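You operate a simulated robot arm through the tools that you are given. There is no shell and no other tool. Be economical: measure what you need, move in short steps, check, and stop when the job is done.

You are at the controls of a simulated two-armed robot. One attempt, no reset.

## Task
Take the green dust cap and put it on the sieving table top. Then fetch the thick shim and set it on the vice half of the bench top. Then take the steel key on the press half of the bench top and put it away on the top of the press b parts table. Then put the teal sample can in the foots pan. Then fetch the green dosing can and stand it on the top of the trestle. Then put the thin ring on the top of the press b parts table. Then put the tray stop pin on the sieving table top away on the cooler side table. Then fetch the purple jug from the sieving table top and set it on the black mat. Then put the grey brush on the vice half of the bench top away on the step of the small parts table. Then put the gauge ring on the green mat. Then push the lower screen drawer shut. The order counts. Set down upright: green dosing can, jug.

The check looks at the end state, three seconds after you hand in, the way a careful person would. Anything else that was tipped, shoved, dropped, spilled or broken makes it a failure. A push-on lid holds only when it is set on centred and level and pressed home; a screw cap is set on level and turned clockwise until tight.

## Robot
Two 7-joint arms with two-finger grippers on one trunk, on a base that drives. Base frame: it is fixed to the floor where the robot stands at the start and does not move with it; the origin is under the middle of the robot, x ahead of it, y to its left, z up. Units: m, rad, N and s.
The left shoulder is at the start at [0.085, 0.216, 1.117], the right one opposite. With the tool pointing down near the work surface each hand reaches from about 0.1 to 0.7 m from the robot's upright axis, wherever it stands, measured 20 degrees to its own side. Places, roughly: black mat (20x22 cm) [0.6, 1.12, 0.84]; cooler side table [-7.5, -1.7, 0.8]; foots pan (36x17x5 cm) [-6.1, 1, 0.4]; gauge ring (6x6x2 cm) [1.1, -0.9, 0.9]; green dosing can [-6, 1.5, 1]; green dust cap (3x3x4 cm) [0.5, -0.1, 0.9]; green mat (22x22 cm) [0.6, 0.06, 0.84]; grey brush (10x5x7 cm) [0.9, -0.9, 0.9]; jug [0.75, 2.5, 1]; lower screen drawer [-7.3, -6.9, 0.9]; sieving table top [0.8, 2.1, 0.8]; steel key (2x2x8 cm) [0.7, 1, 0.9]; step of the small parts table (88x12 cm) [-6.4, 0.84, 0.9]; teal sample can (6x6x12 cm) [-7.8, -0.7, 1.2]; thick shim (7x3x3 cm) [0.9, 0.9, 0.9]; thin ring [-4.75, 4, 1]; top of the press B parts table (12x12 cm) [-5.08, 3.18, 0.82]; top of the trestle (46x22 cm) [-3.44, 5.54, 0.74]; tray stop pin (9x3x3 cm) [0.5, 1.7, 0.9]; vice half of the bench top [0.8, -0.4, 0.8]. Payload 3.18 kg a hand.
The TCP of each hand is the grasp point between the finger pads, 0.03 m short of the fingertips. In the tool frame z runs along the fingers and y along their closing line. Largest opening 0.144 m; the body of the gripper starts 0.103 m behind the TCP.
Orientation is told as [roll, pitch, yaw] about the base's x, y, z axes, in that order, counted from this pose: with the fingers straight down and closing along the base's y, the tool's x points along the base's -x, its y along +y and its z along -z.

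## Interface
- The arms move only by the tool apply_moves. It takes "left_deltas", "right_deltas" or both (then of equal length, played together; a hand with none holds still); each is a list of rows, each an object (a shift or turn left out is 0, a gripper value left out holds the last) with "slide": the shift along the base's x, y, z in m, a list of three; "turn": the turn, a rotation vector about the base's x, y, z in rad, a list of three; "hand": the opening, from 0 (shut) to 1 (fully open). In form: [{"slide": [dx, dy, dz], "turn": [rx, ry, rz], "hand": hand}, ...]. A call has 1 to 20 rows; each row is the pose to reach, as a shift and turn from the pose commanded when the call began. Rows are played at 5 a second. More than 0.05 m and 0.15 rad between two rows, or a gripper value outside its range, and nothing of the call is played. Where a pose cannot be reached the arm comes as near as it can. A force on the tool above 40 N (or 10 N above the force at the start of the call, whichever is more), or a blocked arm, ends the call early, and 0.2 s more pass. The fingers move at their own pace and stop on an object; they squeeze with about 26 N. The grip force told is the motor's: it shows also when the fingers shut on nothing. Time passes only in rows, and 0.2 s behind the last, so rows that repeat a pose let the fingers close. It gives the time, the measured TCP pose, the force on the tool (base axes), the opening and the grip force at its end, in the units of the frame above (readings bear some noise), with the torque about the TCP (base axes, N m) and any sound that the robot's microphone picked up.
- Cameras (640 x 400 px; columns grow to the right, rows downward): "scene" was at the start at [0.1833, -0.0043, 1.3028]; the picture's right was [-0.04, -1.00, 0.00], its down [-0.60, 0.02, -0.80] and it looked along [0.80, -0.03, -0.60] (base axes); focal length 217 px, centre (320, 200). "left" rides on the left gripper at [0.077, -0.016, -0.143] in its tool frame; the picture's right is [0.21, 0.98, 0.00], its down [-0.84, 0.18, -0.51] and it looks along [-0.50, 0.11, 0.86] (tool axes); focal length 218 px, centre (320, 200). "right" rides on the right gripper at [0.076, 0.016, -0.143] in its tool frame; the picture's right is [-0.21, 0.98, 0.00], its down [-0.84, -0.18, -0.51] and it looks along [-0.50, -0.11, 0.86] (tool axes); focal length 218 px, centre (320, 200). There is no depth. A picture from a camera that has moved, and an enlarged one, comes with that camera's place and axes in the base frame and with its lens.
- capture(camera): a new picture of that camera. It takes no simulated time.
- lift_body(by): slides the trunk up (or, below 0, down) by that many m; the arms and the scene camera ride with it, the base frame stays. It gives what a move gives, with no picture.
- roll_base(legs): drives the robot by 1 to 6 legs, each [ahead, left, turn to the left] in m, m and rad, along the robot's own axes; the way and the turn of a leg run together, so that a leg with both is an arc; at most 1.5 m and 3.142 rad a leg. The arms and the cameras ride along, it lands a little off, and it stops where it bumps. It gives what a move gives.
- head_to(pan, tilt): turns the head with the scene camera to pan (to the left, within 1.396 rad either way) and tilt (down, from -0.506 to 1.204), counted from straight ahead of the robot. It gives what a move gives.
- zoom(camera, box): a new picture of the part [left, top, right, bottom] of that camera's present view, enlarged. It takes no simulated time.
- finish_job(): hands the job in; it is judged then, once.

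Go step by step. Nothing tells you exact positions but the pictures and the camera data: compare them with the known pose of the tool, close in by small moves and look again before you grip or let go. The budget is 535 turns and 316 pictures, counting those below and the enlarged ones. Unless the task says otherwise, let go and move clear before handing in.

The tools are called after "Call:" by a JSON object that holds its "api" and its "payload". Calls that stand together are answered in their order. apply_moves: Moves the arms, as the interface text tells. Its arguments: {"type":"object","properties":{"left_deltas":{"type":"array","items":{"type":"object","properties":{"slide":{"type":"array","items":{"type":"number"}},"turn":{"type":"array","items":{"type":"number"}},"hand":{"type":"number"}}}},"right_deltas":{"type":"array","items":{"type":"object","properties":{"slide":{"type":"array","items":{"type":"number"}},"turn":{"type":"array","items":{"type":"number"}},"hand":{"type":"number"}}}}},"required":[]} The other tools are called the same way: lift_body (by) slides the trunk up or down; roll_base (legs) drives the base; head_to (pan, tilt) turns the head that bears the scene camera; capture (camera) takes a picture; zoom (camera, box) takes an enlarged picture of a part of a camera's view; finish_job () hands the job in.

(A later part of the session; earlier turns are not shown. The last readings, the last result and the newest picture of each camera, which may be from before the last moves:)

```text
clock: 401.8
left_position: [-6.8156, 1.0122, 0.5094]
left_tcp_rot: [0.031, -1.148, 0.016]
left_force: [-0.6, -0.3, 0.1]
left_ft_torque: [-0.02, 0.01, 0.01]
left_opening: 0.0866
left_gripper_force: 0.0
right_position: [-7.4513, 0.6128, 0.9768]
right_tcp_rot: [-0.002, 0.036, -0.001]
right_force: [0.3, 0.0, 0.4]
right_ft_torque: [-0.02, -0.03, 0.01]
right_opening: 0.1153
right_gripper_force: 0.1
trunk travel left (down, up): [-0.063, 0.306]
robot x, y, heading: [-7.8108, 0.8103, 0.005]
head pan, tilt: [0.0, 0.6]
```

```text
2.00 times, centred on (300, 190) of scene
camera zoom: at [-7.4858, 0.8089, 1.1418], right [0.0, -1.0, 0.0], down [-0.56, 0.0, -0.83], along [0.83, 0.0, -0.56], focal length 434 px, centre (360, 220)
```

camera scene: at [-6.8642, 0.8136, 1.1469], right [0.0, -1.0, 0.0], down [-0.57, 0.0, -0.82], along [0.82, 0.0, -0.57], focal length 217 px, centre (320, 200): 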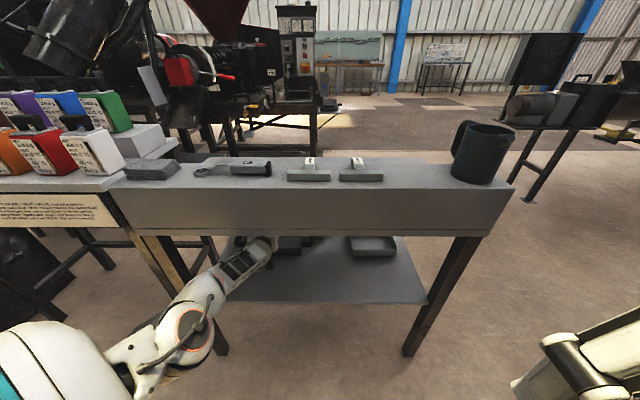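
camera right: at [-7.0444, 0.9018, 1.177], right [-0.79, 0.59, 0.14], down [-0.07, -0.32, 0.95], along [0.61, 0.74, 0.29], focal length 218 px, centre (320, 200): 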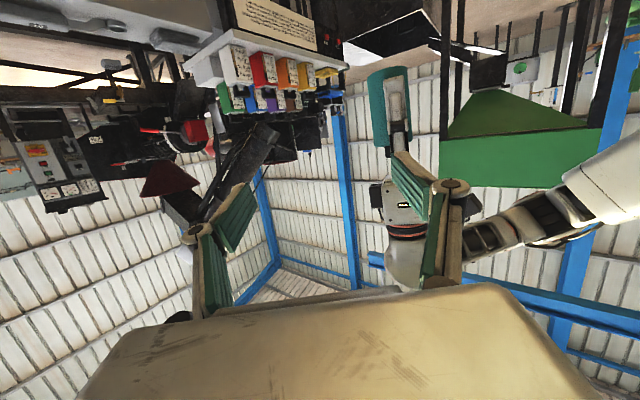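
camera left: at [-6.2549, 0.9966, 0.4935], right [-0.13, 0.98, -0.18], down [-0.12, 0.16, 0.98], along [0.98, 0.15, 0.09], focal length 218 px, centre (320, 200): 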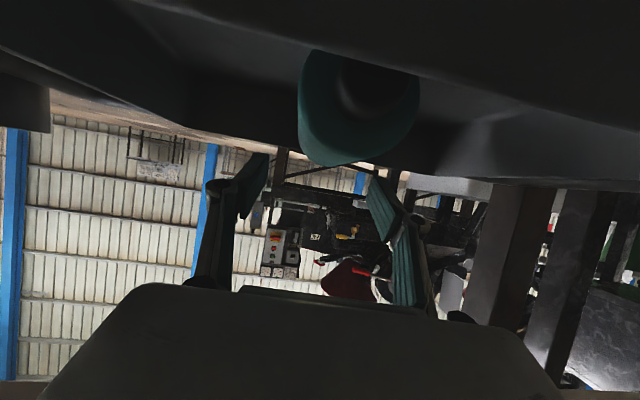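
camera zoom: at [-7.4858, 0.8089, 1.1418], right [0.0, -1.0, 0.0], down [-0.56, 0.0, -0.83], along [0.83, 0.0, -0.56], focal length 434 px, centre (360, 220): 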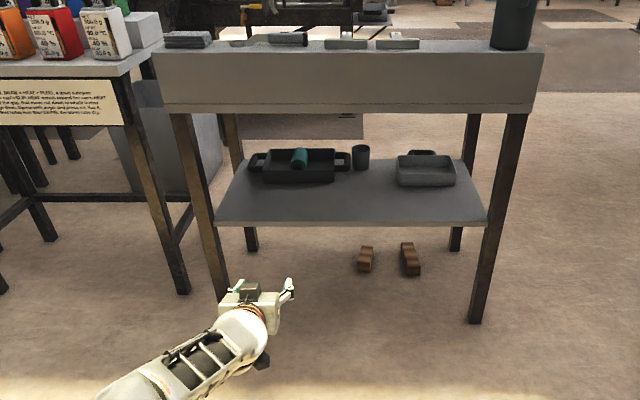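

Task 4 is done. I'll raise the trunk, turn the left hand back to vertical and look at the dosing table.

Call:
{"api": "lift_body", "payload": {"by": 0.28}}

Call:
{"api": "apply_moves", "payload": {"left_deltas": [{"slide": [-0.02, 0.0, 0.03], "turn": [0, 0.13, 0]}, {"slide": [-0.05, 0.0, 0.06], "turn": [0, 0.26, 0]}, {"slide": [-0.08, 0.0, 0.09], "turn": [0, 0.39, 0]}, {"slide": [-0.11, 0.0, 0.12], "turn": [0, 0.52, 0]}, {"slide": [-0.14, 0.0, 0.15], "turn": [0, 0.65, 0]}, {"slide": [-0.17, 0.0, 0.18], "turn": [0, 0.78, 0]}, {"slide": [-0.2, 0.0, 0.21], "turn": [0, 0.91, 0]}, {"slide": [-0.23, 0.0, 0.24], "turn": [0, 1.04, 0]}, {"slide": [-0.26, 0.0, 0.27], "turn": [-0.02, 1.148, 0]}, {"slide": [-0.29, -0.01, 0.3], "turn": [-0.02, 1.148, 0]}, {"slide": [-0.32, -0.02, 0.33], "turn": [-0.02, 1.148, 0]}, {"slide": [-0.35, -0.02, 0.36], "turn": [-0.02, 1.148, 0]}]}}

Call:
{"api": "capture", "payload": {"camera": "scene"}}

```text
clock: 404.6
left_position: [-6.8275, 1.0124, 1.3907]
left_tcp_rot: [-3.073, -1.349, 3.114]
left_force: [-0.2, -1.1, 0.0]
left_ft_torque: [-0.01, -0.01, 0.0]
left_opening: 0.0863
left_gripper_force: 0.2
right_position: [-7.4518, 0.6137, 1.2556]
right_tcp_rot: [-0.003, 0.037, -0.001]
right_force: [0.0, -0.1, -1.2]
right_ft_torque: [0.0, 0.02, 0.02]
right_opening: 0.1154
right_gripper_force: 0.1
trunk travel left (down, up): [-0.343, 0.026]
robot x, y, heading: [-7.8102, 0.8084, 0.001]
head pan, tilt: [0.0, 0.6]
```

```text
clock: 407.2
left_position: [-7.2413, 0.9737, 1.5534]
left_tcp_rot: [0.017, -0.646, 0.033]
left_force: [-0.8, -0.2, -0.4]
left_ft_torque: [-0.01, 0.01, -0.01]
left_opening: 0.0865
left_gripper_force: 0.0
left hand out of reach, approached as far as the arm can: row 1, 2, 6, 7, 8, 9, 10, 11, 12
right_position: [-7.4527, 0.6127, 1.2558]
right_tcp_rot: [-0.001, 0.036, 0.0]
right_force: [0.3, 0.5, 0.0]
right_ft_torque: [0.01, -0.06, 0.0]
right_opening: 0.1151
right_gripper_force: 0.0
trunk travel left (down, up): [-0.343, 0.026]
robot x, y, heading: [-7.8133, 0.8116, -0.0]
head pan, tilt: [0.0, 0.6]
```

```text
208 pictures are left
camera scene: at [-7.6857, 0.8093, 1.4539], right [0.0, -1.0, 0.0], down [-0.56, 0.0, -0.83], along [0.83, 0.0, -0.56], focal length 217 px, centre (320, 200)
```

scene: 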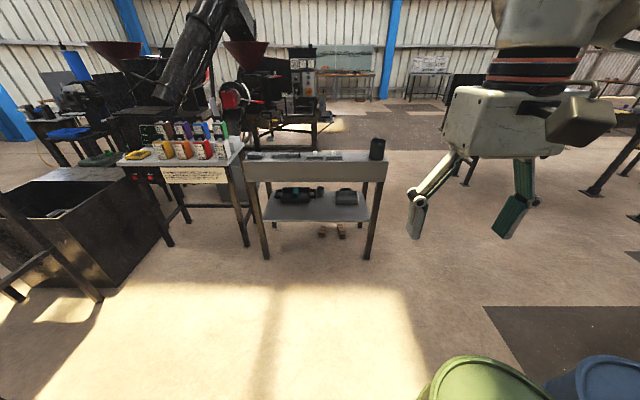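

I'll finish squaring the left hand and bring it down.

Call:
{"api": "apply_moves", "payload": {"left_deltas": [{"slide": [-0.02, 0, -0.04], "turn": [-0.003, 0.13, -0.006]}, {"slide": [-0.04, 0, -0.08], "turn": [-0.006, 0.26, -0.012]}, {"slide": [-0.06, 0, -0.12], "turn": [-0.01, 0.39, -0.02]}, {"slide": [-0.08, 0, -0.16], "turn": [-0.015, 0.52, -0.027]}, {"slide": [-0.1, 0, -0.2], "turn": [-0.017, 0.646, -0.033]}, {"slide": [-0.12, 0.0, -0.24], "turn": [-0.017, 0.646, -0.033]}, {"slide": [-0.14, 0.0, -0.28], "turn": [-0.017, 0.646, -0.033]}]}}

Call:
{"api": "zoom", "payload": {"camera": "scene", "box": [100, 100, 340, 250]}}

```text
clock: 408.8
left_position: [-7.378, 0.9801, 1.2661]
left_tcp_rot: [0.008, 0.001, 0.0]
left_force: [0.7, -0.6, 0.6]
left_ft_torque: [0.0, 0.01, -0.03]
left_opening: 0.0863
left_gripper_force: 0.1
right_position: [-7.4505, 0.6126, 1.2553]
right_tcp_rot: [-0.002, 0.035, -0.002]
right_force: [0.2, -0.6, 0.1]
right_ft_torque: [-0.02, 0.03, -0.03]
right_opening: 0.1152
right_gripper_force: 0.0
trunk travel left (down, up): [-0.343, 0.026]
robot x, y, heading: [-7.8109, 0.8106, 0.004]
head pan, tilt: [0.0, 0.6]
```

```text
2.67 times, centred on (220, 175) of scene
camera zoom: at [-7.6829, 0.8093, 1.4536], right [0.0, -1.0, 0.0], down [-0.57, 0.0, -0.82], along [0.82, 0.0, -0.57], focal length 578 px, centre (587, 267)
```

zoom: 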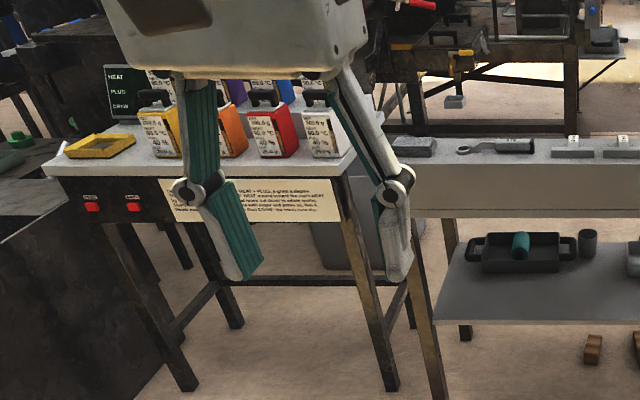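

I'll move in front of the dosing table to measure the cans.

Call:
{"api": "roll_base", "payload": {"legs": [[0, 0.7, 0], [0.75, 0, 0]]}}

Call:
{"api": "capture", "payload": {"camera": "scene"}}

Call:
{"api": "zoom", "payload": {"camera": "scene", "box": [220, 100, 460, 250]}}

```text
clock: 419.1
left_position: [-6.6179, 1.6867, 1.2657]
left_tcp_rot: [0.011, 0.002, 0.005]
left_force: [0.4, 0.2, -0.2]
left_ft_torque: [0.02, 0.03, 0.0]
left_opening: 0.0863
left_gripper_force: 0.0
right_position: [-6.6907, 1.3183, 1.2561]
right_tcp_rot: [-0.002, 0.036, 0.003]
right_force: [1.2, -0.1, 0.2]
right_ft_torque: [-0.04, -0.01, 0.04]
right_opening: 0.1153
right_gripper_force: 0.1
trunk travel left (down, up): [-0.343, 0.026]
robot x, y, heading: [-7.0527, 1.5175, 0.003]
head pan, tilt: [0.0, 0.6]
```

```text
206 pictures are left
camera scene: at [-6.9237, 1.514, 1.4536], right [0.0, -1.0, 0.0], down [-0.57, 0.0, -0.82], along [0.82, 0.0, -0.57], focal length 217 px, centre (320, 200)
```

scene: 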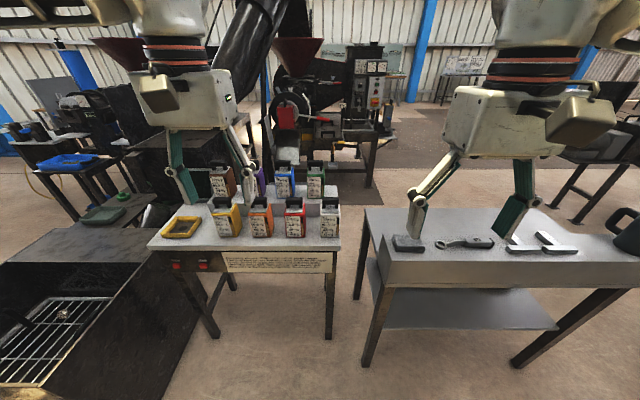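

```text
2.67 times, centred on (340, 175) of scene
camera zoom: at [-6.9237, 1.514, 1.4536], right [0.0, -1.0, 0.0], down [-0.57, 0.0, -0.82], along [0.82, 0.0, -0.57], focal length 578 px, centre (267, 267)
```

zoom: 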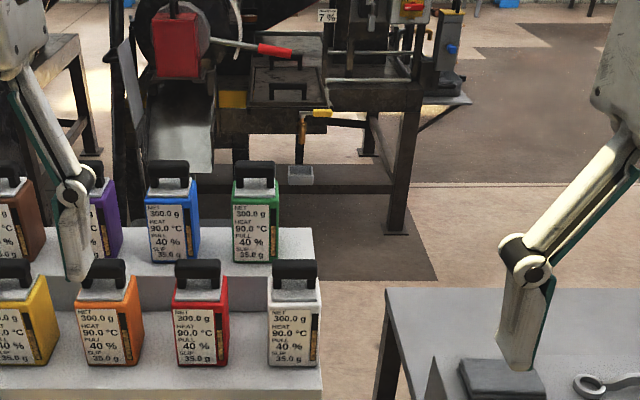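

The green dosing can is at the back row, about (-6.05, 1.53), on a low riser at z≈0.86, its top at 1.05. I'll shift left and in so the right hand lines up with it.

Call:
{"api": "roll_base", "payload": {"legs": [[0, 0.22, 0], [0.33, 0, 0]]}}

Call:
{"api": "head_to", "payload": {"pan": -0.2, "tilt": 0.7}}

Call:
{"api": "capture", "payload": {"camera": "scene"}}

Call:
{"api": "capture", "payload": {"camera": "right"}}

```text
clock: 423.4
left_position: [-6.2942, 1.9107, 1.2675]
left_tcp_rot: [0.01, 0.003, 0.004]
left_force: [0.0, -0.5, 0.3]
left_ft_torque: [-0.02, 0.04, 0.02]
left_opening: 0.0867
left_gripper_force: 0.1
right_position: [-6.3661, 1.5441, 1.2559]
right_tcp_rot: [-0.002, 0.036, 0.005]
right_force: [0.6, 0.3, 0.4]
right_ft_torque: [-0.02, 0.0, -0.03]
right_opening: 0.1153
right_gripper_force: 0.0
trunk travel left (down, up): [-0.343, 0.026]
robot x, y, heading: [-6.7296, 1.7386, 0.004]
head pan, tilt: [0.0, 0.6]
```

```text
clock: 424.2
left_position: [-6.2955, 1.9113, 1.2658]
left_tcp_rot: [0.01, 0.002, 0.005]
left_force: [0.4, 0.2, -0.4]
left_ft_torque: [0.01, 0.04, -0.01]
left_opening: 0.0862
left_gripper_force: 0.1
right_position: [-6.3681, 1.5426, 1.2565]
right_tcp_rot: [-0.001, 0.037, 0.006]
right_force: [-0.5, -0.4, -0.4]
right_ft_torque: [-0.01, -0.02, 0.0]
right_opening: 0.1154
right_gripper_force: 0.0
trunk travel left (down, up): [-0.343, 0.026]
robot x, y, heading: [-6.7263, 1.7401, 0.01]
head pan, tilt: [-0.201, 0.7]
```

```text
204 pictures are left
camera scene: at [-6.6057, 1.7209, 1.4451], right [-0.19, -0.98, 0.0], down [-0.63, 0.12, -0.77], along [0.75, -0.15, -0.64], focal length 217 px, centre (320, 200)
```

scene: 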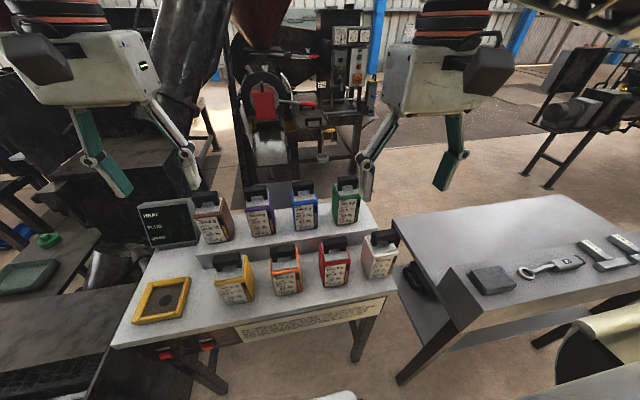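

```text
203 pictures are left
camera right: at [-6.4394, 1.56, 1.4009], right [0.2, 0.98, -0.01], down [0.86, -0.17, 0.48], along [0.47, -0.11, -0.88], focal length 218 px, centre (320, 200)
```

right: 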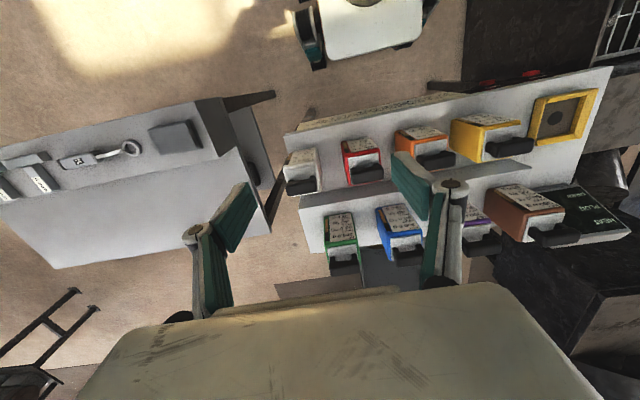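

The green can's handle triangulates to (-6.12, 1.535, 1.085), base near z 0.905. I'll bring the open right hand over it and look straight down.

Call:
{"api": "apply_moves", "payload": {"right_deltas": [{"slide": [0.045, -0.002, 0], "turn": [0, -0.036, -0.005], "hand": 0.85}, {"slide": [0.09, -0.004, 0], "turn": [0, -0.036, -0.005]}, {"slide": [0.135, -0.006, 0], "turn": [0, -0.036, -0.005]}, {"slide": [0.18, -0.008, -0.01], "turn": [0, -0.036, -0.005]}, {"slide": [0.225, -0.008, -0.02], "turn": [0, -0.036, -0.005]}, {"slide": [0.258, -0.008, -0.04], "turn": [0, -0.036, -0.005]}]}}

Call:
{"api": "capture", "payload": {"camera": "right"}}

Call:
{"api": "capture", "payload": {"camera": "scene"}}

```text
clock: 425.6
left_position: [-6.2978, 1.9104, 1.2673]
left_tcp_rot: [0.011, 0.0, 0.005]
left_force: [-0.8, 0.4, 0.2]
left_ft_torque: [0.02, -0.01, 0.02]
left_opening: 0.0864
left_gripper_force: 0.0
right_position: [-6.1339, 1.5364, 1.2296]
right_tcp_rot: [-0.002, 0.001, -0.001]
right_force: [0.1, 0.2, 0.0]
right_ft_torque: [-0.01, -0.03, -0.01]
right_opening: 0.1226
right_gripper_force: 0.0
right hand out of reach, approached as far as the arm can: row 6
trunk travel left (down, up): [-0.343, 0.026]
robot x, y, heading: [-6.7298, 1.7373, 0.007]
head pan, tilt: [-0.201, 0.7]
```

```text
202 pictures are left
camera right: at [-6.2114, 1.553, 1.3722], right [0.21, 0.98, 0.0], down [0.84, -0.18, 0.51], along [0.5, -0.11, -0.86], focal length 218 px, centre (320, 200)
```

right: 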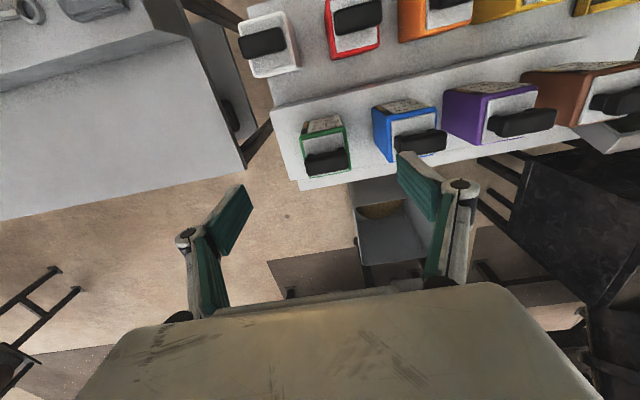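

```text
201 pictures are left
camera scene: at [-6.6067, 1.7203, 1.4451], right [-0.19, -0.98, 0.0], down [-0.63, 0.12, -0.77], along [0.75, -0.15, -0.64], focal length 217 px, centre (320, 200)
```

scene: 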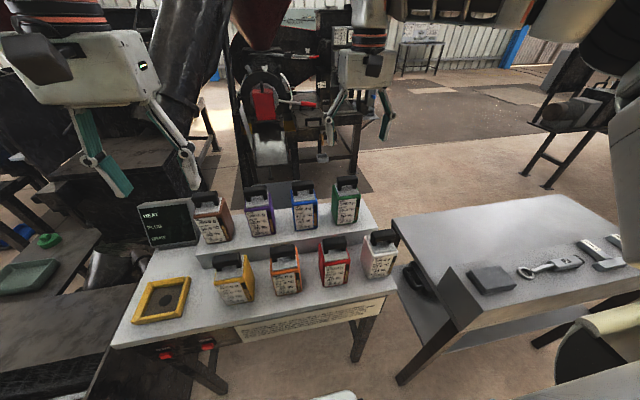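

The can is straight below; its blue neighbour is close, so I'll narrow the opening to about 10.5 cm and descend to z≈1.10 to check.

Call:
{"api": "apply_moves", "payload": {"right_deltas": [{"slide": [0.0, -0.002, -0.03], "hand": 0.73}, {"slide": [0.01, -0.002, -0.07]}, {"slide": [0.026, -0.002, -0.1]}, {"slide": [0.026, -0.002, -0.13]}]}}

Call:
{"api": "capture", "payload": {"camera": "right"}}

```text
clock: 426.6
left_position: [-6.2956, 1.9097, 1.2654]
left_tcp_rot: [0.012, 0.003, 0.005]
left_force: [0.0, -0.4, 0.6]
left_ft_torque: [0.02, 0.03, 0.01]
left_opening: 0.0865
left_gripper_force: 0.1
right_position: [-6.1078, 1.5333, 1.0981]
right_tcp_rot: [-0.002, 0.001, -0.002]
right_force: [1.0, 0.3, 0.1]
right_ft_torque: [0.0, 0.01, 0.0]
right_opening: 0.1049
right_gripper_force: 0.2
trunk travel left (down, up): [-0.343, 0.026]
robot x, y, heading: [-6.7322, 1.7367, 0.01]
head pan, tilt: [-0.201, 0.7]
```

```text
200 pictures are left
camera right: at [-6.1854, 1.5515, 1.2408], right [0.21, 0.98, 0.0], down [0.84, -0.18, 0.51], along [0.5, -0.11, -0.86], focal length 218 px, centre (320, 200)
```

right: 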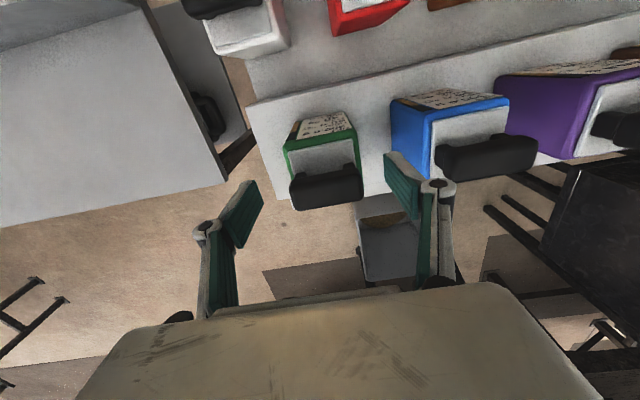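

Centred; narrowing slightly more and descending to z≈1.0, then closing.

Call:
{"api": "apply_moves", "payload": {"right_deltas": [{"slide": [0.0, 0.004, 0.0], "hand": 0.66}, {"slide": [0.0, 0.004, -0.03]}, {"slide": [0.0, 0.004, -0.065]}, {"slide": [0.0, 0.004, -0.098]}]}}

Call:
{"api": "capture", "payload": {"camera": "right"}}

Call:
{"api": "zoom", "payload": {"camera": "scene", "box": [270, 130, 430, 260]}}

```text
clock: 427.6
left_position: [-6.294, 1.9098, 1.2674]
left_tcp_rot: [0.011, 0.001, 0.005]
left_force: [0.0, 0.2, 0.5]
left_ft_torque: [-0.02, 0.02, 0.02]
left_opening: 0.0865
left_gripper_force: 0.1
right_position: [-6.1103, 1.5398, 1.002]
right_tcp_rot: [-0.002, -0.002, 0.001]
right_force: [0.1, 0.0, 0.0]
right_ft_torque: [0.05, 0.06, -0.01]
right_opening: 0.0952
right_gripper_force: 0.0
trunk travel left (down, up): [-0.343, 0.026]
robot x, y, heading: [-6.7258, 1.7395, 0.004]
head pan, tilt: [-0.201, 0.7]
```

```text
199 pictures are left
camera right: at [-6.187, 1.5563, 1.1435], right [0.21, 0.98, 0.0], down [0.84, -0.18, 0.51], along [0.5, -0.11, -0.86], focal length 218 px, centre (320, 200)
```

right: 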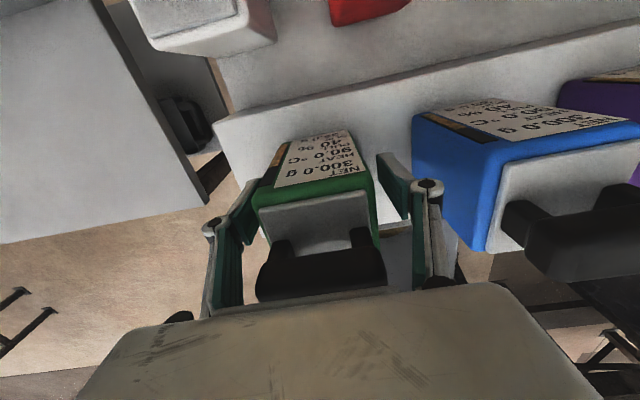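

```text
3.08 times, centred on (350, 195) of scene
camera zoom: at [-6.6048, 1.7205, 1.4449], right [-0.19, -0.98, 0.0], down [-0.63, 0.12, -0.76], along [0.75, -0.15, -0.64], focal length 667 px, centre (228, 215)
```

zoom: 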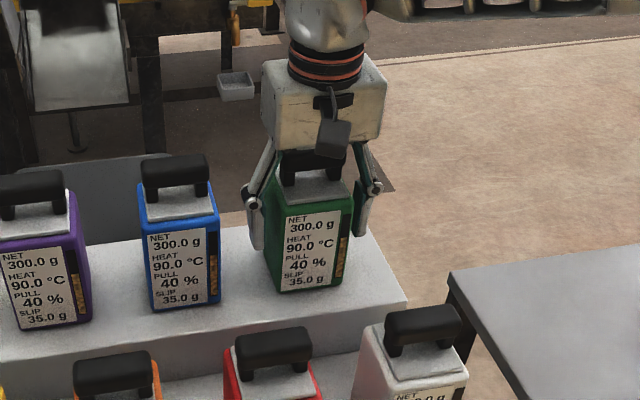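

The pads straddle the can. Closing and lifting a little.

Call:
{"api": "apply_moves", "payload": {"right_deltas": [{"hand": 0.56}, {"hand": 0.45}, {"hand": 0.45}, {"hand": 0.45}, {"slide": [0, 0, 0.02], "hand": 0.45}, {"slide": [0, 0, 0.05], "hand": 0.45}]}}

Call:
{"api": "zoom", "payload": {"camera": "scene", "box": [270, 130, 430, 260]}}

```text
clock: 429.0
left_position: [-6.2951, 1.911, 1.267]
left_tcp_rot: [0.009, 0.001, 0.006]
left_force: [-0.8, -0.4, -0.1]
left_ft_torque: [0.0, -0.02, 0.02]
left_opening: 0.0866
left_gripper_force: 0.1
right_position: [-6.1101, 1.5396, 1.0534]
right_tcp_rot: [-0.002, 0.001, 0.001]
right_force: [-0.3, 0.6, -3.6]
right_ft_torque: [0.0, 0.03, 0.01]
right_opening: 0.0743
right_gripper_force: 26.8
trunk travel left (down, up): [-0.343, 0.026]
robot x, y, heading: [-6.7275, 1.7411, 0.008]
head pan, tilt: [-0.201, 0.7]
```

```text
3.08 times, centred on (350, 195) of scene
camera zoom: at [-6.6058, 1.7211, 1.4451], right [-0.19, -0.98, 0.0], down [-0.63, 0.12, -0.77], along [0.75, -0.15, -0.64], focal length 667 px, centre (228, 215)
```

zoom: 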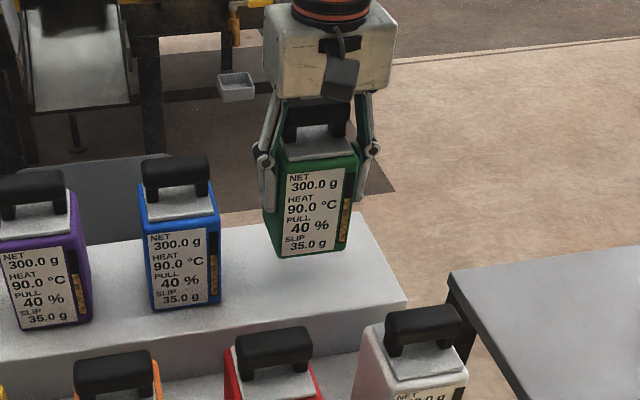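

The green can is held. I'll lift and tuck it, back off, go south past the small parts table, and look east for a straight corridor to the trestle.

Call:
{"api": "apply_moves", "payload": {"right_deltas": [{"slide": [0, 0, 0.045]}, {"slide": [0, 0, 0.09]}, {"slide": [-0.02, 0, 0.13]}, {"slide": [-0.05, 0, 0.16]}, {"slide": [-0.09, 0, 0.18]}, {"slide": [-0.13, 0, 0.2]}, {"slide": [-0.17, 0, 0.2]}, {"slide": [-0.21, 0, 0.2]}, {"slide": [-0.25, 0, 0.2]}]}}

Call:
{"api": "roll_base", "payload": {"legs": [[-0.25, 0, -0.007], [0, -0.95, 0], [0, -0.95, 0]]}}

Call:
{"api": "head_to", "payload": {"pan": 0, "tilt": 0.4}}

Call:
{"api": "capture", "payload": {"camera": "scene"}}

```text
clock: 431.0
left_position: [-6.2955, 1.9098, 1.2654]
left_tcp_rot: [0.012, 0.002, 0.006]
left_force: [-0.4, 0.0, -0.3]
left_ft_torque: [0.07, -0.01, 0.01]
left_opening: 0.0865
left_gripper_force: 0.1
right_position: [-6.3598, 1.5405, 1.2539]
right_tcp_rot: [-0.001, -0.001, 0.0]
right_force: [-1.0, -0.7, -3.3]
right_ft_torque: [-0.05, 0.02, -0.02]
right_opening: 0.0747
right_gripper_force: 26.8
trunk travel left (down, up): [-0.343, 0.026]
robot x, y, heading: [-6.7295, 1.7409, 0.006]
head pan, tilt: [-0.201, 0.7]
```

```text
clock: 449.4
left_position: [-6.5451, -0.0011, 1.2671]
left_tcp_rot: [0.011, 0.002, -0.011]
left_force: [-0.1, 0.1, 0.0]
left_ft_torque: [0.03, 0.0, 0.01]
left_opening: 0.0863
left_gripper_force: 0.1
right_position: [-6.6136, -0.3702, 1.2534]
right_tcp_rot: [-0.001, 0.001, -0.017]
right_force: [-0.4, 0.2, -3.1]
right_ft_torque: [0.02, 0.04, -0.02]
right_opening: 0.0743
right_gripper_force: 26.0
trunk travel left (down, up): [-0.343, 0.026]
robot x, y, heading: [-6.9826, -0.1663, -0.007]
head pan, tilt: [-0.201, 0.7]
```

```text
clock: 450.2
left_position: [-6.5432, -0.002, 1.2666]
left_tcp_rot: [0.012, 0.001, -0.009]
left_force: [0.6, 0.0, -1.1]
left_ft_torque: [0.02, 0.01, -0.02]
left_opening: 0.0863
left_gripper_force: 0.0
right_position: [-6.614, -0.3705, 1.2542]
right_tcp_rot: [-0.001, -0.001, -0.017]
right_force: [-0.3, -0.3, -3.3]
right_ft_torque: [0.04, 0.02, 0.01]
right_opening: 0.0746
right_gripper_force: 25.9
trunk travel left (down, up): [-0.343, 0.026]
robot x, y, heading: [-6.9803, -0.1653, -0.006]
head pan, tilt: [0.0, 0.4]
```

```text
196 pictures are left
camera scene: at [-6.8477, -0.1694, 1.4718], right [-0.01, -1.0, 0.0], down [-0.39, 0.0, -0.92], along [0.92, -0.01, -0.39], focal length 217 px, centre (320, 200)
```

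scene: 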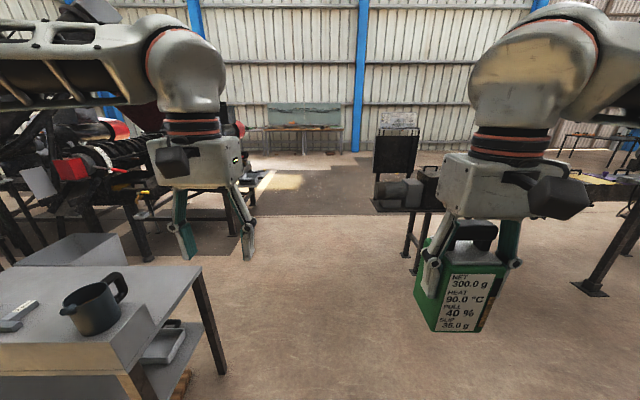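

The corridor east is clear. I'll drive east, then north toward the trestle.

Call:
{"api": "roll_base", "payload": {"legs": [[1.45, 0, 0.006], [1.45, 0, 0], [1.45, 0, 0], [0, 1.4, 0], [0, 1.4, 0], [0, 1.4, 0]]}}

Call:
{"api": "capture", "payload": {"camera": "scene"}}

```text
clock: 506.9
left_position: [-2.2341, 4.156, 1.2663]
left_tcp_rot: [0.009, 0.002, 0.015]
left_force: [-0.4, 0.6, -0.2]
left_ft_torque: [0.03, -0.01, 0.0]
left_opening: 0.0864
left_gripper_force: 0.0
right_position: [-2.2933, 3.7869, 1.2537]
right_tcp_rot: [-0.002, 0.0, 0.011]
right_force: [0.6, 0.0, -2.1]
right_ft_torque: [-0.05, 0.06, -0.01]
right_opening: 0.0746
right_gripper_force: 25.9
trunk travel left (down, up): [-0.343, 0.026]
robot x, y, heading: [-2.6647, 3.9805, 0.017]
head pan, tilt: [0.0, 0.4]
```

```text
195 pictures are left
camera scene: at [-2.5328, 3.9803, 1.4719], right [0.02, -1.0, 0.0], down [-0.39, -0.01, -0.92], along [0.92, 0.02, -0.39], focal length 217 px, centre (320, 200)
```

scene: 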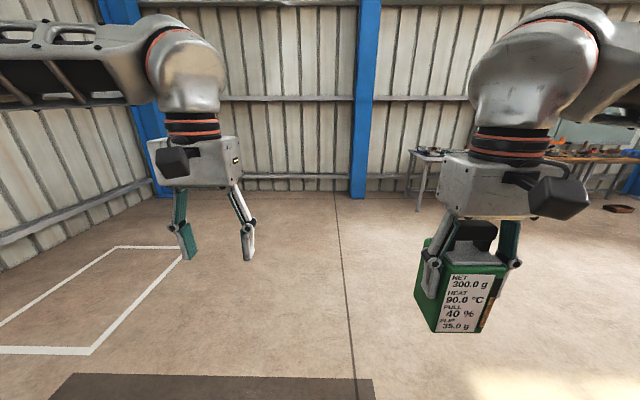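

Now I turn to face north, advance beside the trestle and look.

Call:
{"api": "roll_base", "payload": {"legs": [[0, 0, 1.554], [0.85, 0, 0], [0, 0.7, 0]]}}

Call:
{"api": "head_to", "payload": {"pan": 0.1, "tilt": 0.65}}

Call:
{"api": "capture", "payload": {"camera": "scene"}}

```text
clock: 521.6
left_position: [-3.5644, 5.2793, 1.2669]
left_tcp_rot: [0.01, 0.003, 1.589]
left_force: [0.6, 0.4, -0.7]
left_ft_torque: [-0.02, 0.01, 0.02]
left_opening: 0.0861
left_gripper_force: 0.0
right_position: [-3.1925, 5.2212, 1.2543]
right_tcp_rot: [-0.002, 0.001, 1.583]
right_force: [0.2, 0.5, -2.3]
right_ft_torque: [-0.06, 0.02, 0.02]
right_opening: 0.0745
right_gripper_force: 26.5
trunk travel left (down, up): [-0.343, 0.026]
robot x, y, heading: [-3.3842, 4.847, 1.588]
head pan, tilt: [0.0, 0.4]
```

```text
clock: 522.4
left_position: [-3.5635, 5.2792, 1.266]
left_tcp_rot: [0.011, 0.002, 1.588]
left_force: [0.2, -0.7, 0.6]
left_ft_torque: [0.0, -0.03, 0.0]
left_opening: 0.0866
left_gripper_force: 0.0
right_position: [-3.1932, 5.2212, 1.2539]
right_tcp_rot: [-0.002, -0.001, 1.583]
right_force: [-0.2, 0.1, -2.5]
right_ft_torque: [-0.06, 0.01, -0.01]
right_opening: 0.0749
right_gripper_force: 26.3
trunk travel left (down, up): [-0.343, 0.026]
robot x, y, heading: [-3.3856, 4.8482, 1.59]
head pan, tilt: [0.099, 0.649]
```

```text
194 pictures are left
camera scene: at [-3.3957, 4.9725, 1.4494], right [0.99, 0.12, 0.0], down [0.07, -0.6, -0.8], along [-0.09, 0.79, -0.6], focal length 217 px, centre (320, 200)
```

scene: 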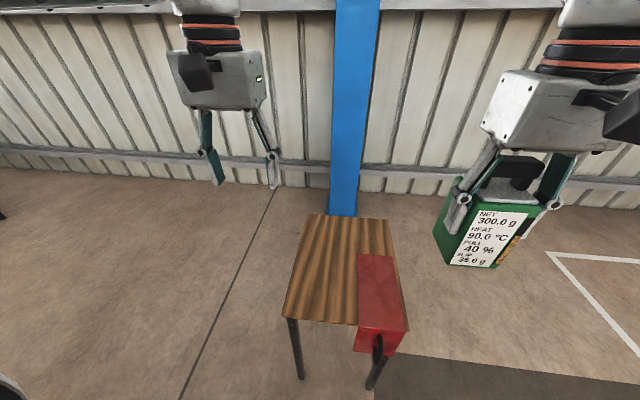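

The trestle's bare half spans x -3.55..-3.34, y 5.3..5.78; a red clamp covers the right. I'll shift left 0.15 and move the can over (-3.45, 5.48).

Call:
{"api": "roll_base", "payload": {"legs": [[0, 0.15, -0.019]]}}

Call:
{"api": "capture", "payload": {"camera": "scene"}}

```text
clock: 524.3
left_position: [-3.7, 5.2807, 1.2665]
left_tcp_rot: [0.011, 0.001, 1.566]
left_force: [0.0, -0.5, 1.2]
left_ft_torque: [0.03, -0.04, 0.0]
left_opening: 0.0864
left_gripper_force: 0.0
right_position: [-3.332, 5.2157, 1.2539]
right_tcp_rot: [-0.003, -0.001, 1.563]
right_force: [0.4, -0.3, -3.1]
right_ft_torque: [-0.07, 0.0, -0.01]
right_opening: 0.0745
right_gripper_force: 25.9
trunk travel left (down, up): [-0.343, 0.026]
robot x, y, heading: [-3.5315, 4.8458, 1.57]
head pan, tilt: [0.099, 0.649]
```

```text
193 pictures are left
camera scene: at [-3.5392, 4.9714, 1.4493], right [1.0, 0.1, 0.0], down [0.06, -0.6, -0.8], along [-0.08, 0.79, -0.6], focal length 217 px, centre (320, 200)
```

scene: 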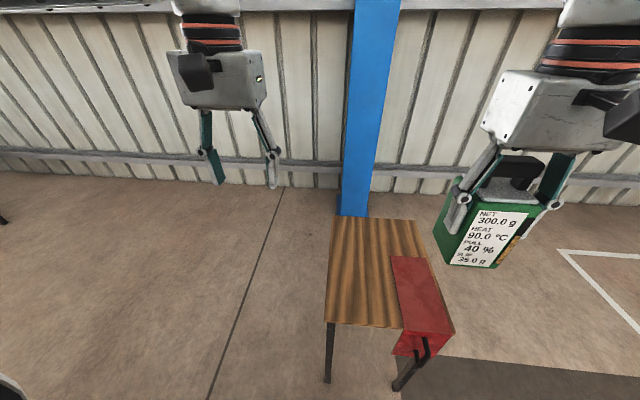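

I'll move over (-3.435, 5.48) and down to about 9 cm above the trestle.

Call:
{"api": "apply_moves", "payload": {"right_deltas": [{"slide": [-0.02, 0.04, 0]}, {"slide": [-0.04, 0.08, 0]}, {"slide": [-0.06, 0.12, 0]}, {"slide": [-0.08, 0.16, -0.005]}, {"slide": [-0.1, 0.2, -0.01]}, {"slide": [-0.103, 0.24, -0.03]}, {"slide": [-0.103, 0.265, -0.07]}, {"slide": [-0.103, 0.265, -0.12]}, {"slide": [-0.103, 0.265, -0.17]}, {"slide": [-0.103, 0.265, -0.22]}, {"slide": [-0.103, 0.265, -0.27]}, {"slide": [-0.103, 0.265, -0.32]}, {"slide": [-0.103, 0.265, -0.35]}]}}

Call:
{"api": "capture", "payload": {"camera": "scene"}}

Call:
{"api": "capture", "payload": {"camera": "right"}}

```text
clock: 527.1
left_position: [-3.7, 5.2815, 1.267]
left_tcp_rot: [0.012, 0.002, 1.569]
left_force: [-0.2, 0.3, -0.5]
left_ft_torque: [-0.01, -0.02, 0.02]
left_opening: 0.0865
left_gripper_force: 0.1
right_position: [-3.4348, 5.4795, 0.9034]
right_tcp_rot: [-0.002, 0.0, 1.562]
right_force: [0.1, 0.6, -2.8]
right_ft_torque: [-0.04, 0.02, 0.02]
right_opening: 0.0747
right_gripper_force: 25.9
trunk travel left (down, up): [-0.343, 0.026]
robot x, y, heading: [-3.5307, 4.8457, 1.569]
head pan, tilt: [0.099, 0.649]
```

```text
192 pictures are left
camera scene: at [-3.5388, 4.9717, 1.4493], right [1.0, 0.1, 0.0], down [0.06, -0.6, -0.8], along [-0.08, 0.79, -0.6], focal length 217 px, centre (320, 200)
```

scene: 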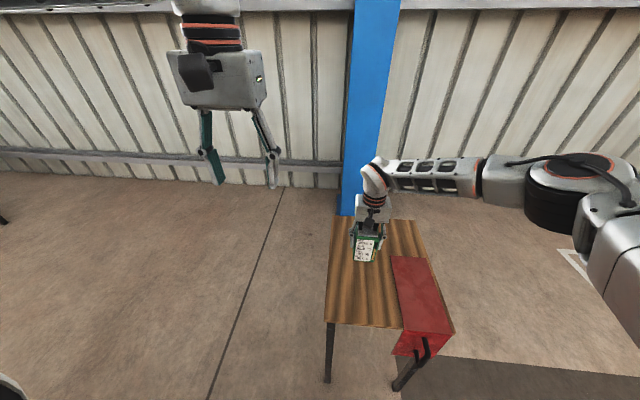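

```text
191 pictures are left
camera right: at [-3.4526, 5.4043, 1.0457], right [-0.98, 0.22, 0.0], down [0.19, 0.84, 0.51], along [0.11, 0.5, -0.86], focal length 218 px, centre (320, 200)
```

right: 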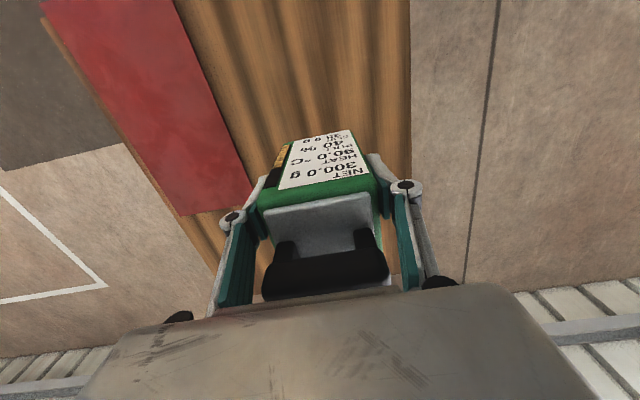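

The can is over the bare half. I'll lower to just above contact, then in small steps.

Call:
{"api": "apply_moves", "payload": {"right_deltas": [{"slide": [0, 0, -0.03]}, {"slide": [0, 0, -0.05]}, {"slide": [0, 0, -0.056]}, {"slide": [0, 0, -0.06]}, {"slide": [0, 0, -0.063]}, {"slide": [0, 0, -0.066]}, {"slide": [0, 0, -0.068]}]}}

Call:
{"api": "zoom", "payload": {"camera": "scene", "box": [300, 170, 460, 340]}}

```text
clock: 528.7
left_position: [-3.6996, 5.2816, 1.267]
left_tcp_rot: [0.01, 0.001, 1.568]
left_force: [0.2, -0.3, 0.9]
left_ft_torque: [0.01, -0.01, 0.0]
left_opening: 0.0866
left_gripper_force: 0.0
right_position: [-3.4329, 5.4805, 0.8353]
right_tcp_rot: [0.0, 0.0, 1.563]
right_force: [0.2, 0.1, -1.9]
right_ft_torque: [-0.05, 0.01, 0.0]
right_opening: 0.0747
right_gripper_force: 25.3
trunk travel left (down, up): [-0.343, 0.026]
robot x, y, heading: [-3.5307, 4.8483, 1.567]
head pan, tilt: [0.099, 0.649]
```

```text
2.35 times, centred on (380, 255) of scene
camera zoom: at [-3.5389, 4.9715, 1.4493], right [1.0, 0.1, 0.0], down [0.06, -0.6, -0.8], along [-0.08, 0.79, -0.6], focal length 510 px, centre (179, 71)
```

zoom: 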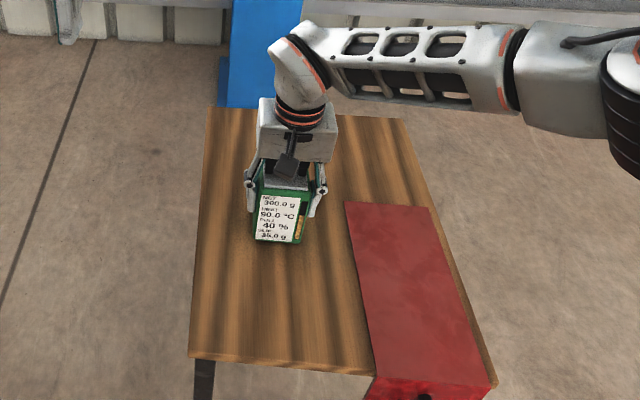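

Call:
{"api": "apply_moves", "payload": {"right_deltas": [{"slide": [0, 0, -0.002]}, {"slide": [0, 0, -0.004]}, {"slide": [0, 0, -0.006]}, {"slide": [0, 0, -0.008]}, {"slide": [0, 0, -0.01]}, {"slide": [0, 0, -0.012]}, {"slide": [0, 0, -0.014]}, {"slide": [0, 0, -0.016]}]}}

```text
clock: 530.5
left_position: [-3.6993, 5.2796, 1.2669]
left_tcp_rot: [0.009, 0.001, 1.568]
left_force: [0.3, -1.0, -1.1]
left_ft_torque: [0.0, -0.03, -0.02]
left_opening: 0.0866
left_gripper_force: 0.1
right_position: [-3.4347, 5.4802, 0.8206]
right_tcp_rot: [-0.002, -0.003, 1.562]
right_force: [1.2, 1.0, 21.0]
right_ft_torque: [-0.04, -0.06, -0.05]
right_opening: 0.0747
right_gripper_force: 26.1
trunk travel left (down, up): [-0.343, 0.026]
robot x, y, heading: [-3.5278, 4.8456, 1.569]
head pan, tilt: [0.099, 0.649]
```

Contact at 21 N. I'll ease up a millimetre, open and lift away.

Call:
{"api": "apply_moves", "payload": {"right_deltas": [{"slide": [0, 0, 0.0015]}, {"slide": [0, 0, 0.0015], "hand": 0.56}, {"slide": [0, 0, 0.0015], "hand": 0.65}, {"slide": [0, 0, 0.0015], "hand": 0.65}, {"slide": [0, 0, 0.03]}, {"slide": [0, 0, 0.07]}, {"slide": [0, 0, 0.11]}, {"slide": [0, 0, 0.15]}, {"slide": [0, 0, 0.19]}, {"slide": [0, 0, 0.23]}, {"slide": [0.0, -0.03, 0.27]}, {"slide": [0.02, -0.06, 0.31]}, {"slide": [0.04, -0.09, 0.34]}, {"slide": [0.06, -0.12, 0.37]}, {"slide": [0.08, -0.16, 0.39]}]}}

Call:
{"api": "zoom", "payload": {"camera": "scene", "box": [300, 170, 460, 340]}}

```text
refused: row 12 steps farther than a row can; nothing moved
```

```text
2.35 times, centred on (380, 255) of scene
camera zoom: at [-3.5391, 4.9695, 1.4496], right [1.0, 0.1, 0.0], down [0.06, -0.6, -0.8], along [-0.08, 0.79, -0.6], focal length 510 px, centre (179, 71)
```

zoom: 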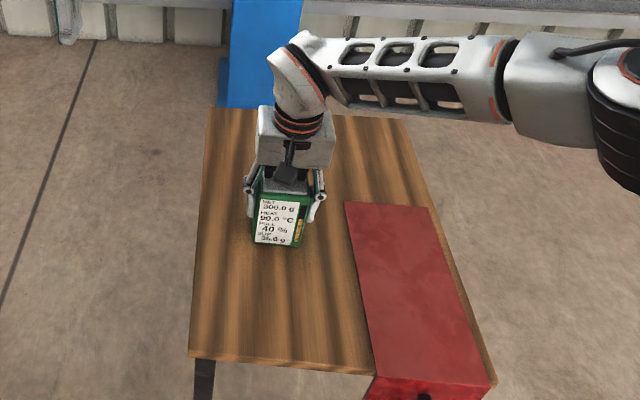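

Call:
{"api": "apply_moves", "payload": {"right_deltas": [{"slide": [0, 0, 0.0015]}, {"slide": [0, 0, 0.0015], "hand": 0.56}, {"slide": [0, 0, 0.0015], "hand": 0.65}, {"slide": [0, 0, 0.0015], "hand": 0.65}, {"slide": [0, 0, 0.03]}, {"slide": [0, 0, 0.07]}, {"slide": [0, 0, 0.11]}, {"slide": [0, 0, 0.15]}, {"slide": [0, 0, 0.19]}, {"slide": [0, 0, 0.23]}, {"slide": [0.0, -0.03, 0.26]}, {"slide": [0.02, -0.05, 0.29]}, {"slide": [0.04, -0.08, 0.32]}, {"slide": [0.06, -0.11, 0.35]}, {"slide": [0.08, -0.14, 0.38]}]}}

Call:
{"api": "zoom", "payload": {"camera": "scene", "box": [300, 170, 460, 340]}}

```text
clock: 533.7
left_position: [-3.6991, 5.28, 1.2681]
left_tcp_rot: [0.011, 0.001, 1.567]
left_force: [1.0, -1.2, -0.1]
left_ft_torque: [0.07, 0.02, -0.02]
left_opening: 0.0863
left_gripper_force: 0.2
right_position: [-3.3523, 5.3387, 1.2014]
right_tcp_rot: [-0.002, 0.0, 1.563]
right_force: [0.7, 0.3, 0.0]
right_ft_torque: [0.01, 0.01, -0.02]
right_opening: 0.0938
right_gripper_force: 0.0
trunk travel left (down, up): [-0.343, 0.026]
robot x, y, heading: [-3.5321, 4.8451, 1.572]
head pan, tilt: [0.099, 0.649]
```

```text
2.35 times, centred on (380, 255) of scene
camera zoom: at [-3.538, 4.9696, 1.4496], right [1.0, 0.1, 0.0], down [0.06, -0.6, -0.8], along [-0.08, 0.79, -0.6], focal length 510 px, centre (179, 71)
```

zoom: 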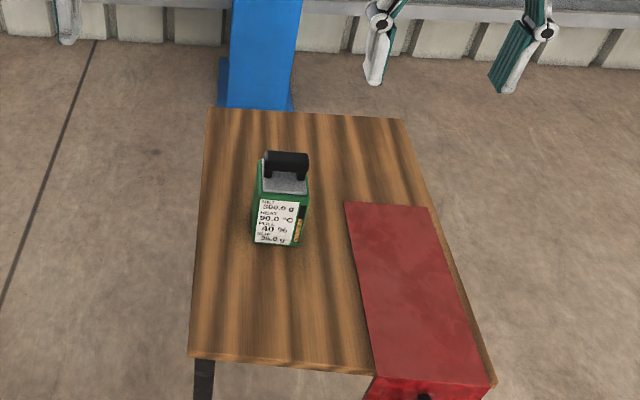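

The green can stands on the trestle. Next is the thin ring near (-4.75, 4). I'll go there and turn to face the console.

Call:
{"api": "roll_base", "payload": {"legs": [[0, 1.2, 0], [0, 0, 3.141]]}}

Call:
{"api": "head_to", "payload": {"pan": 0.0, "tilt": 0.6}}

Call:
{"api": "capture", "payload": {"camera": "scene"}}

Call:
{"api": "zoom", "payload": {"camera": "scene", "box": [200, 120, 440, 270]}}

```text
clock: 551.9
left_position: [-4.5865, 4.4042, 1.2668]
left_tcp_rot: [0.009, 0.002, -1.592]
left_force: [0.4, 0.3, -0.1]
left_ft_torque: [0.02, -0.01, 0.0]
left_opening: 0.0865
left_gripper_force: 0.1
right_position: [-4.9352, 4.3533, 1.2005]
right_tcp_rot: [-0.001, -0.001, -1.599]
right_force: [-0.9, -0.3, 0.6]
right_ft_torque: [0.01, -0.02, 0.03]
right_opening: 0.0936
right_gripper_force: 0.1
trunk travel left (down, up): [-0.343, 0.026]
robot x, y, heading: [-4.7437, 4.8431, -1.591]
head pan, tilt: [0.099, 0.649]
```

```text
clock: 552.6
left_position: [-4.5869, 4.4046, 1.2672]
left_tcp_rot: [0.012, 0.002, -1.593]
left_force: [-0.5, 0.8, 1.2]
left_ft_torque: [0.01, 0.0, 0.01]
left_opening: 0.0863
left_gripper_force: 0.1
right_position: [-4.9345, 4.353, 1.2001]
right_tcp_rot: [-0.002, -0.001, -1.599]
right_force: [-0.2, -0.1, -0.3]
right_ft_torque: [0.01, -0.01, -0.02]
right_opening: 0.0937
right_gripper_force: 0.0
trunk travel left (down, up): [-0.343, 0.026]
robot x, y, heading: [-4.7518, 4.8446, -1.59]
head pan, tilt: [0.0, 0.6]
```

```text
187 pictures are left
camera scene: at [-4.7495, 4.7137, 1.4536], right [-1.0, 0.02, 0.0], down [0.01, 0.56, -0.82], along [-0.02, -0.82, -0.57], focal length 217 px, centre (320, 200)
```

scene: 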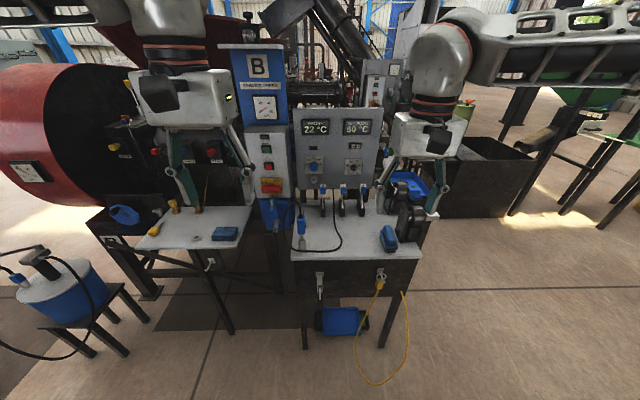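

```text
2.67 times, centred on (320, 195) of scene
camera zoom: at [-4.7495, 4.7137, 1.4536], right [-1.0, 0.02, 0.0], down [0.01, 0.56, -0.82], along [-0.02, -0.82, -0.57], focal length 578 px, centre (320, 213)
```

zoom: 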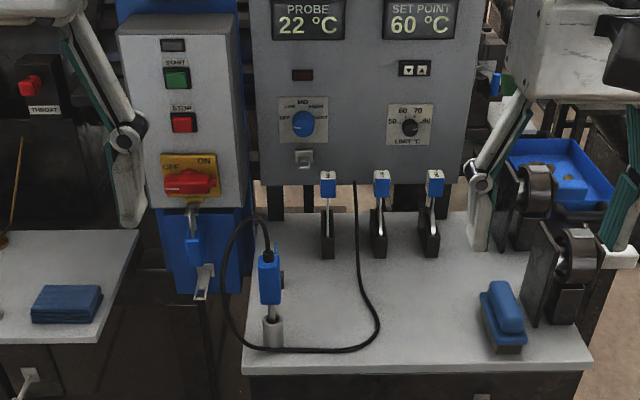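

Three blue-tagged pieces stand in holders near y≈3.98; the left one, at x≈-4.78, fits the thin ring's place. I'll zoom in.

Call:
{"api": "zoom", "payload": {"camera": "scene", "box": [304, 170, 384, 220]}}

Call:
{"api": "zoom", "payload": {"camera": "scene", "box": [130, 190, 290, 280]}}

```text
8.00 times, centred on (344, 195) of scene
camera zoom: at [-4.7495, 4.7137, 1.4536], right [-1.0, 0.02, 0.0], down [0.01, 0.56, -0.82], along [-0.02, -0.82, -0.57], focal length 1735 px, centre (128, 240)
```

zoom: 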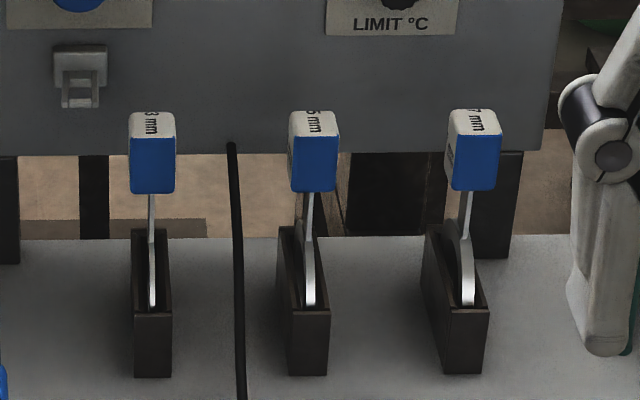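

```text
4.00 times, centred on (210, 235) of scene
camera zoom: at [-4.7495, 4.7137, 1.4536], right [-1.0, 0.02, 0.0], down [0.01, 0.56, -0.82], along [-0.02, -0.82, -0.57], focal length 867 px, centre (760, 60)
```

zoom: 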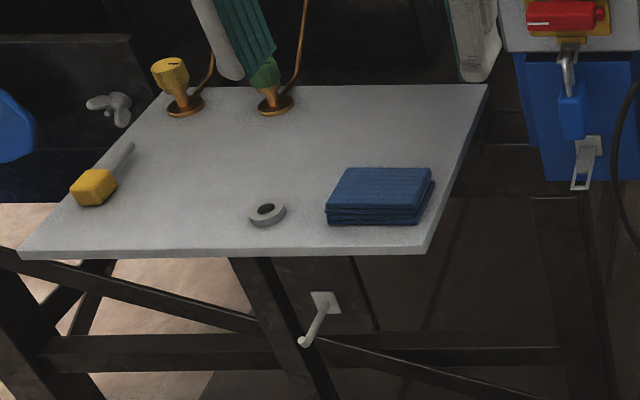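

They are rings on tags marked 3, 5 and 7 mm; the 3 mm one is the thin ring. I'll move so the right hand lines up with it and look closer from the side with the hand camera.

Call:
{"api": "roll_base", "payload": {"legs": [[0, 0.18, 0.019], [0.2, 0, 0]]}}

Call:
{"api": "head_to", "payload": {"pan": -0.3, "tilt": 0.75}}

Call:
{"api": "capture", "payload": {"camera": "scene"}}

Call:
{"api": "capture", "payload": {"camera": "right"}}

```text
clock: 556.1
left_position: [-4.3976, 4.2056, 1.2667]
left_tcp_rot: [0.012, 0.0, -1.579]
left_force: [-0.4, -0.1, 0.0]
left_ft_torque: [0.03, -0.02, -0.02]
left_opening: 0.0863
left_gripper_force: 0.1
right_position: [-4.7435, 4.1481, 1.1989]
right_tcp_rot: [0.0, -0.001, -1.585]
right_force: [0.7, -0.3, 0.6]
right_ft_torque: [-0.02, 0.02, 0.03]
right_opening: 0.0935
right_gripper_force: 0.1
trunk travel left (down, up): [-0.343, 0.026]
robot x, y, heading: [-4.5657, 4.6418, -1.577]
head pan, tilt: [0.0, 0.6]
```

```text
clock: 556.9
left_position: [-4.3979, 4.206, 1.2659]
left_tcp_rot: [0.009, -0.001, -1.578]
left_force: [-0.2, -0.4, 0.2]
left_ft_torque: [-0.01, 0.01, -0.01]
left_opening: 0.0864
left_gripper_force: 0.1
right_position: [-4.7444, 4.1495, 1.2011]
right_tcp_rot: [-0.002, 0.0, -1.586]
right_force: [0.5, -0.1, 0.1]
right_ft_torque: [-0.01, 0.01, 0.01]
right_opening: 0.0938
right_gripper_force: 0.2
trunk travel left (down, up): [-0.343, 0.026]
robot x, y, heading: [-4.5674, 4.6419, -1.577]
head pan, tilt: [-0.3, 0.75]
```

```text
183 pictures are left
camera scene: at [-4.5885, 4.5218, 1.4408], right [-0.95, 0.3, 0.0], down [0.21, 0.65, -0.73], along [-0.22, -0.7, -0.68], focal length 217 px, centre (320, 200)
```

scene: 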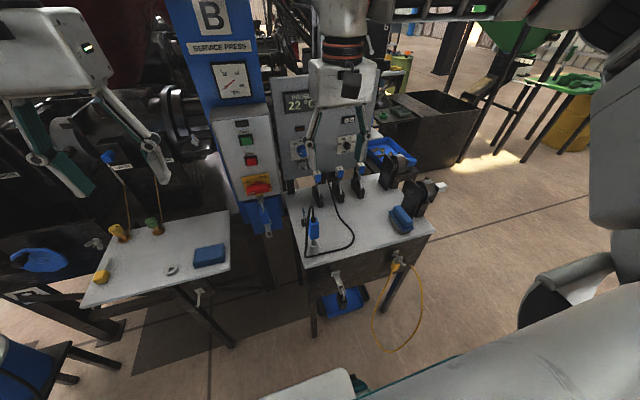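

```text
182 pictures are left
camera right: at [-4.7273, 4.2264, 1.3424], right [0.97, -0.22, 0.0], down [-0.19, -0.84, 0.51], along [-0.11, -0.49, -0.86], focal length 218 px, centre (320, 200)
```

right: 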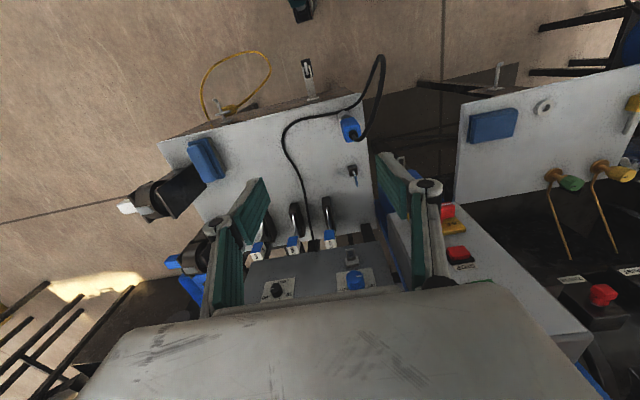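

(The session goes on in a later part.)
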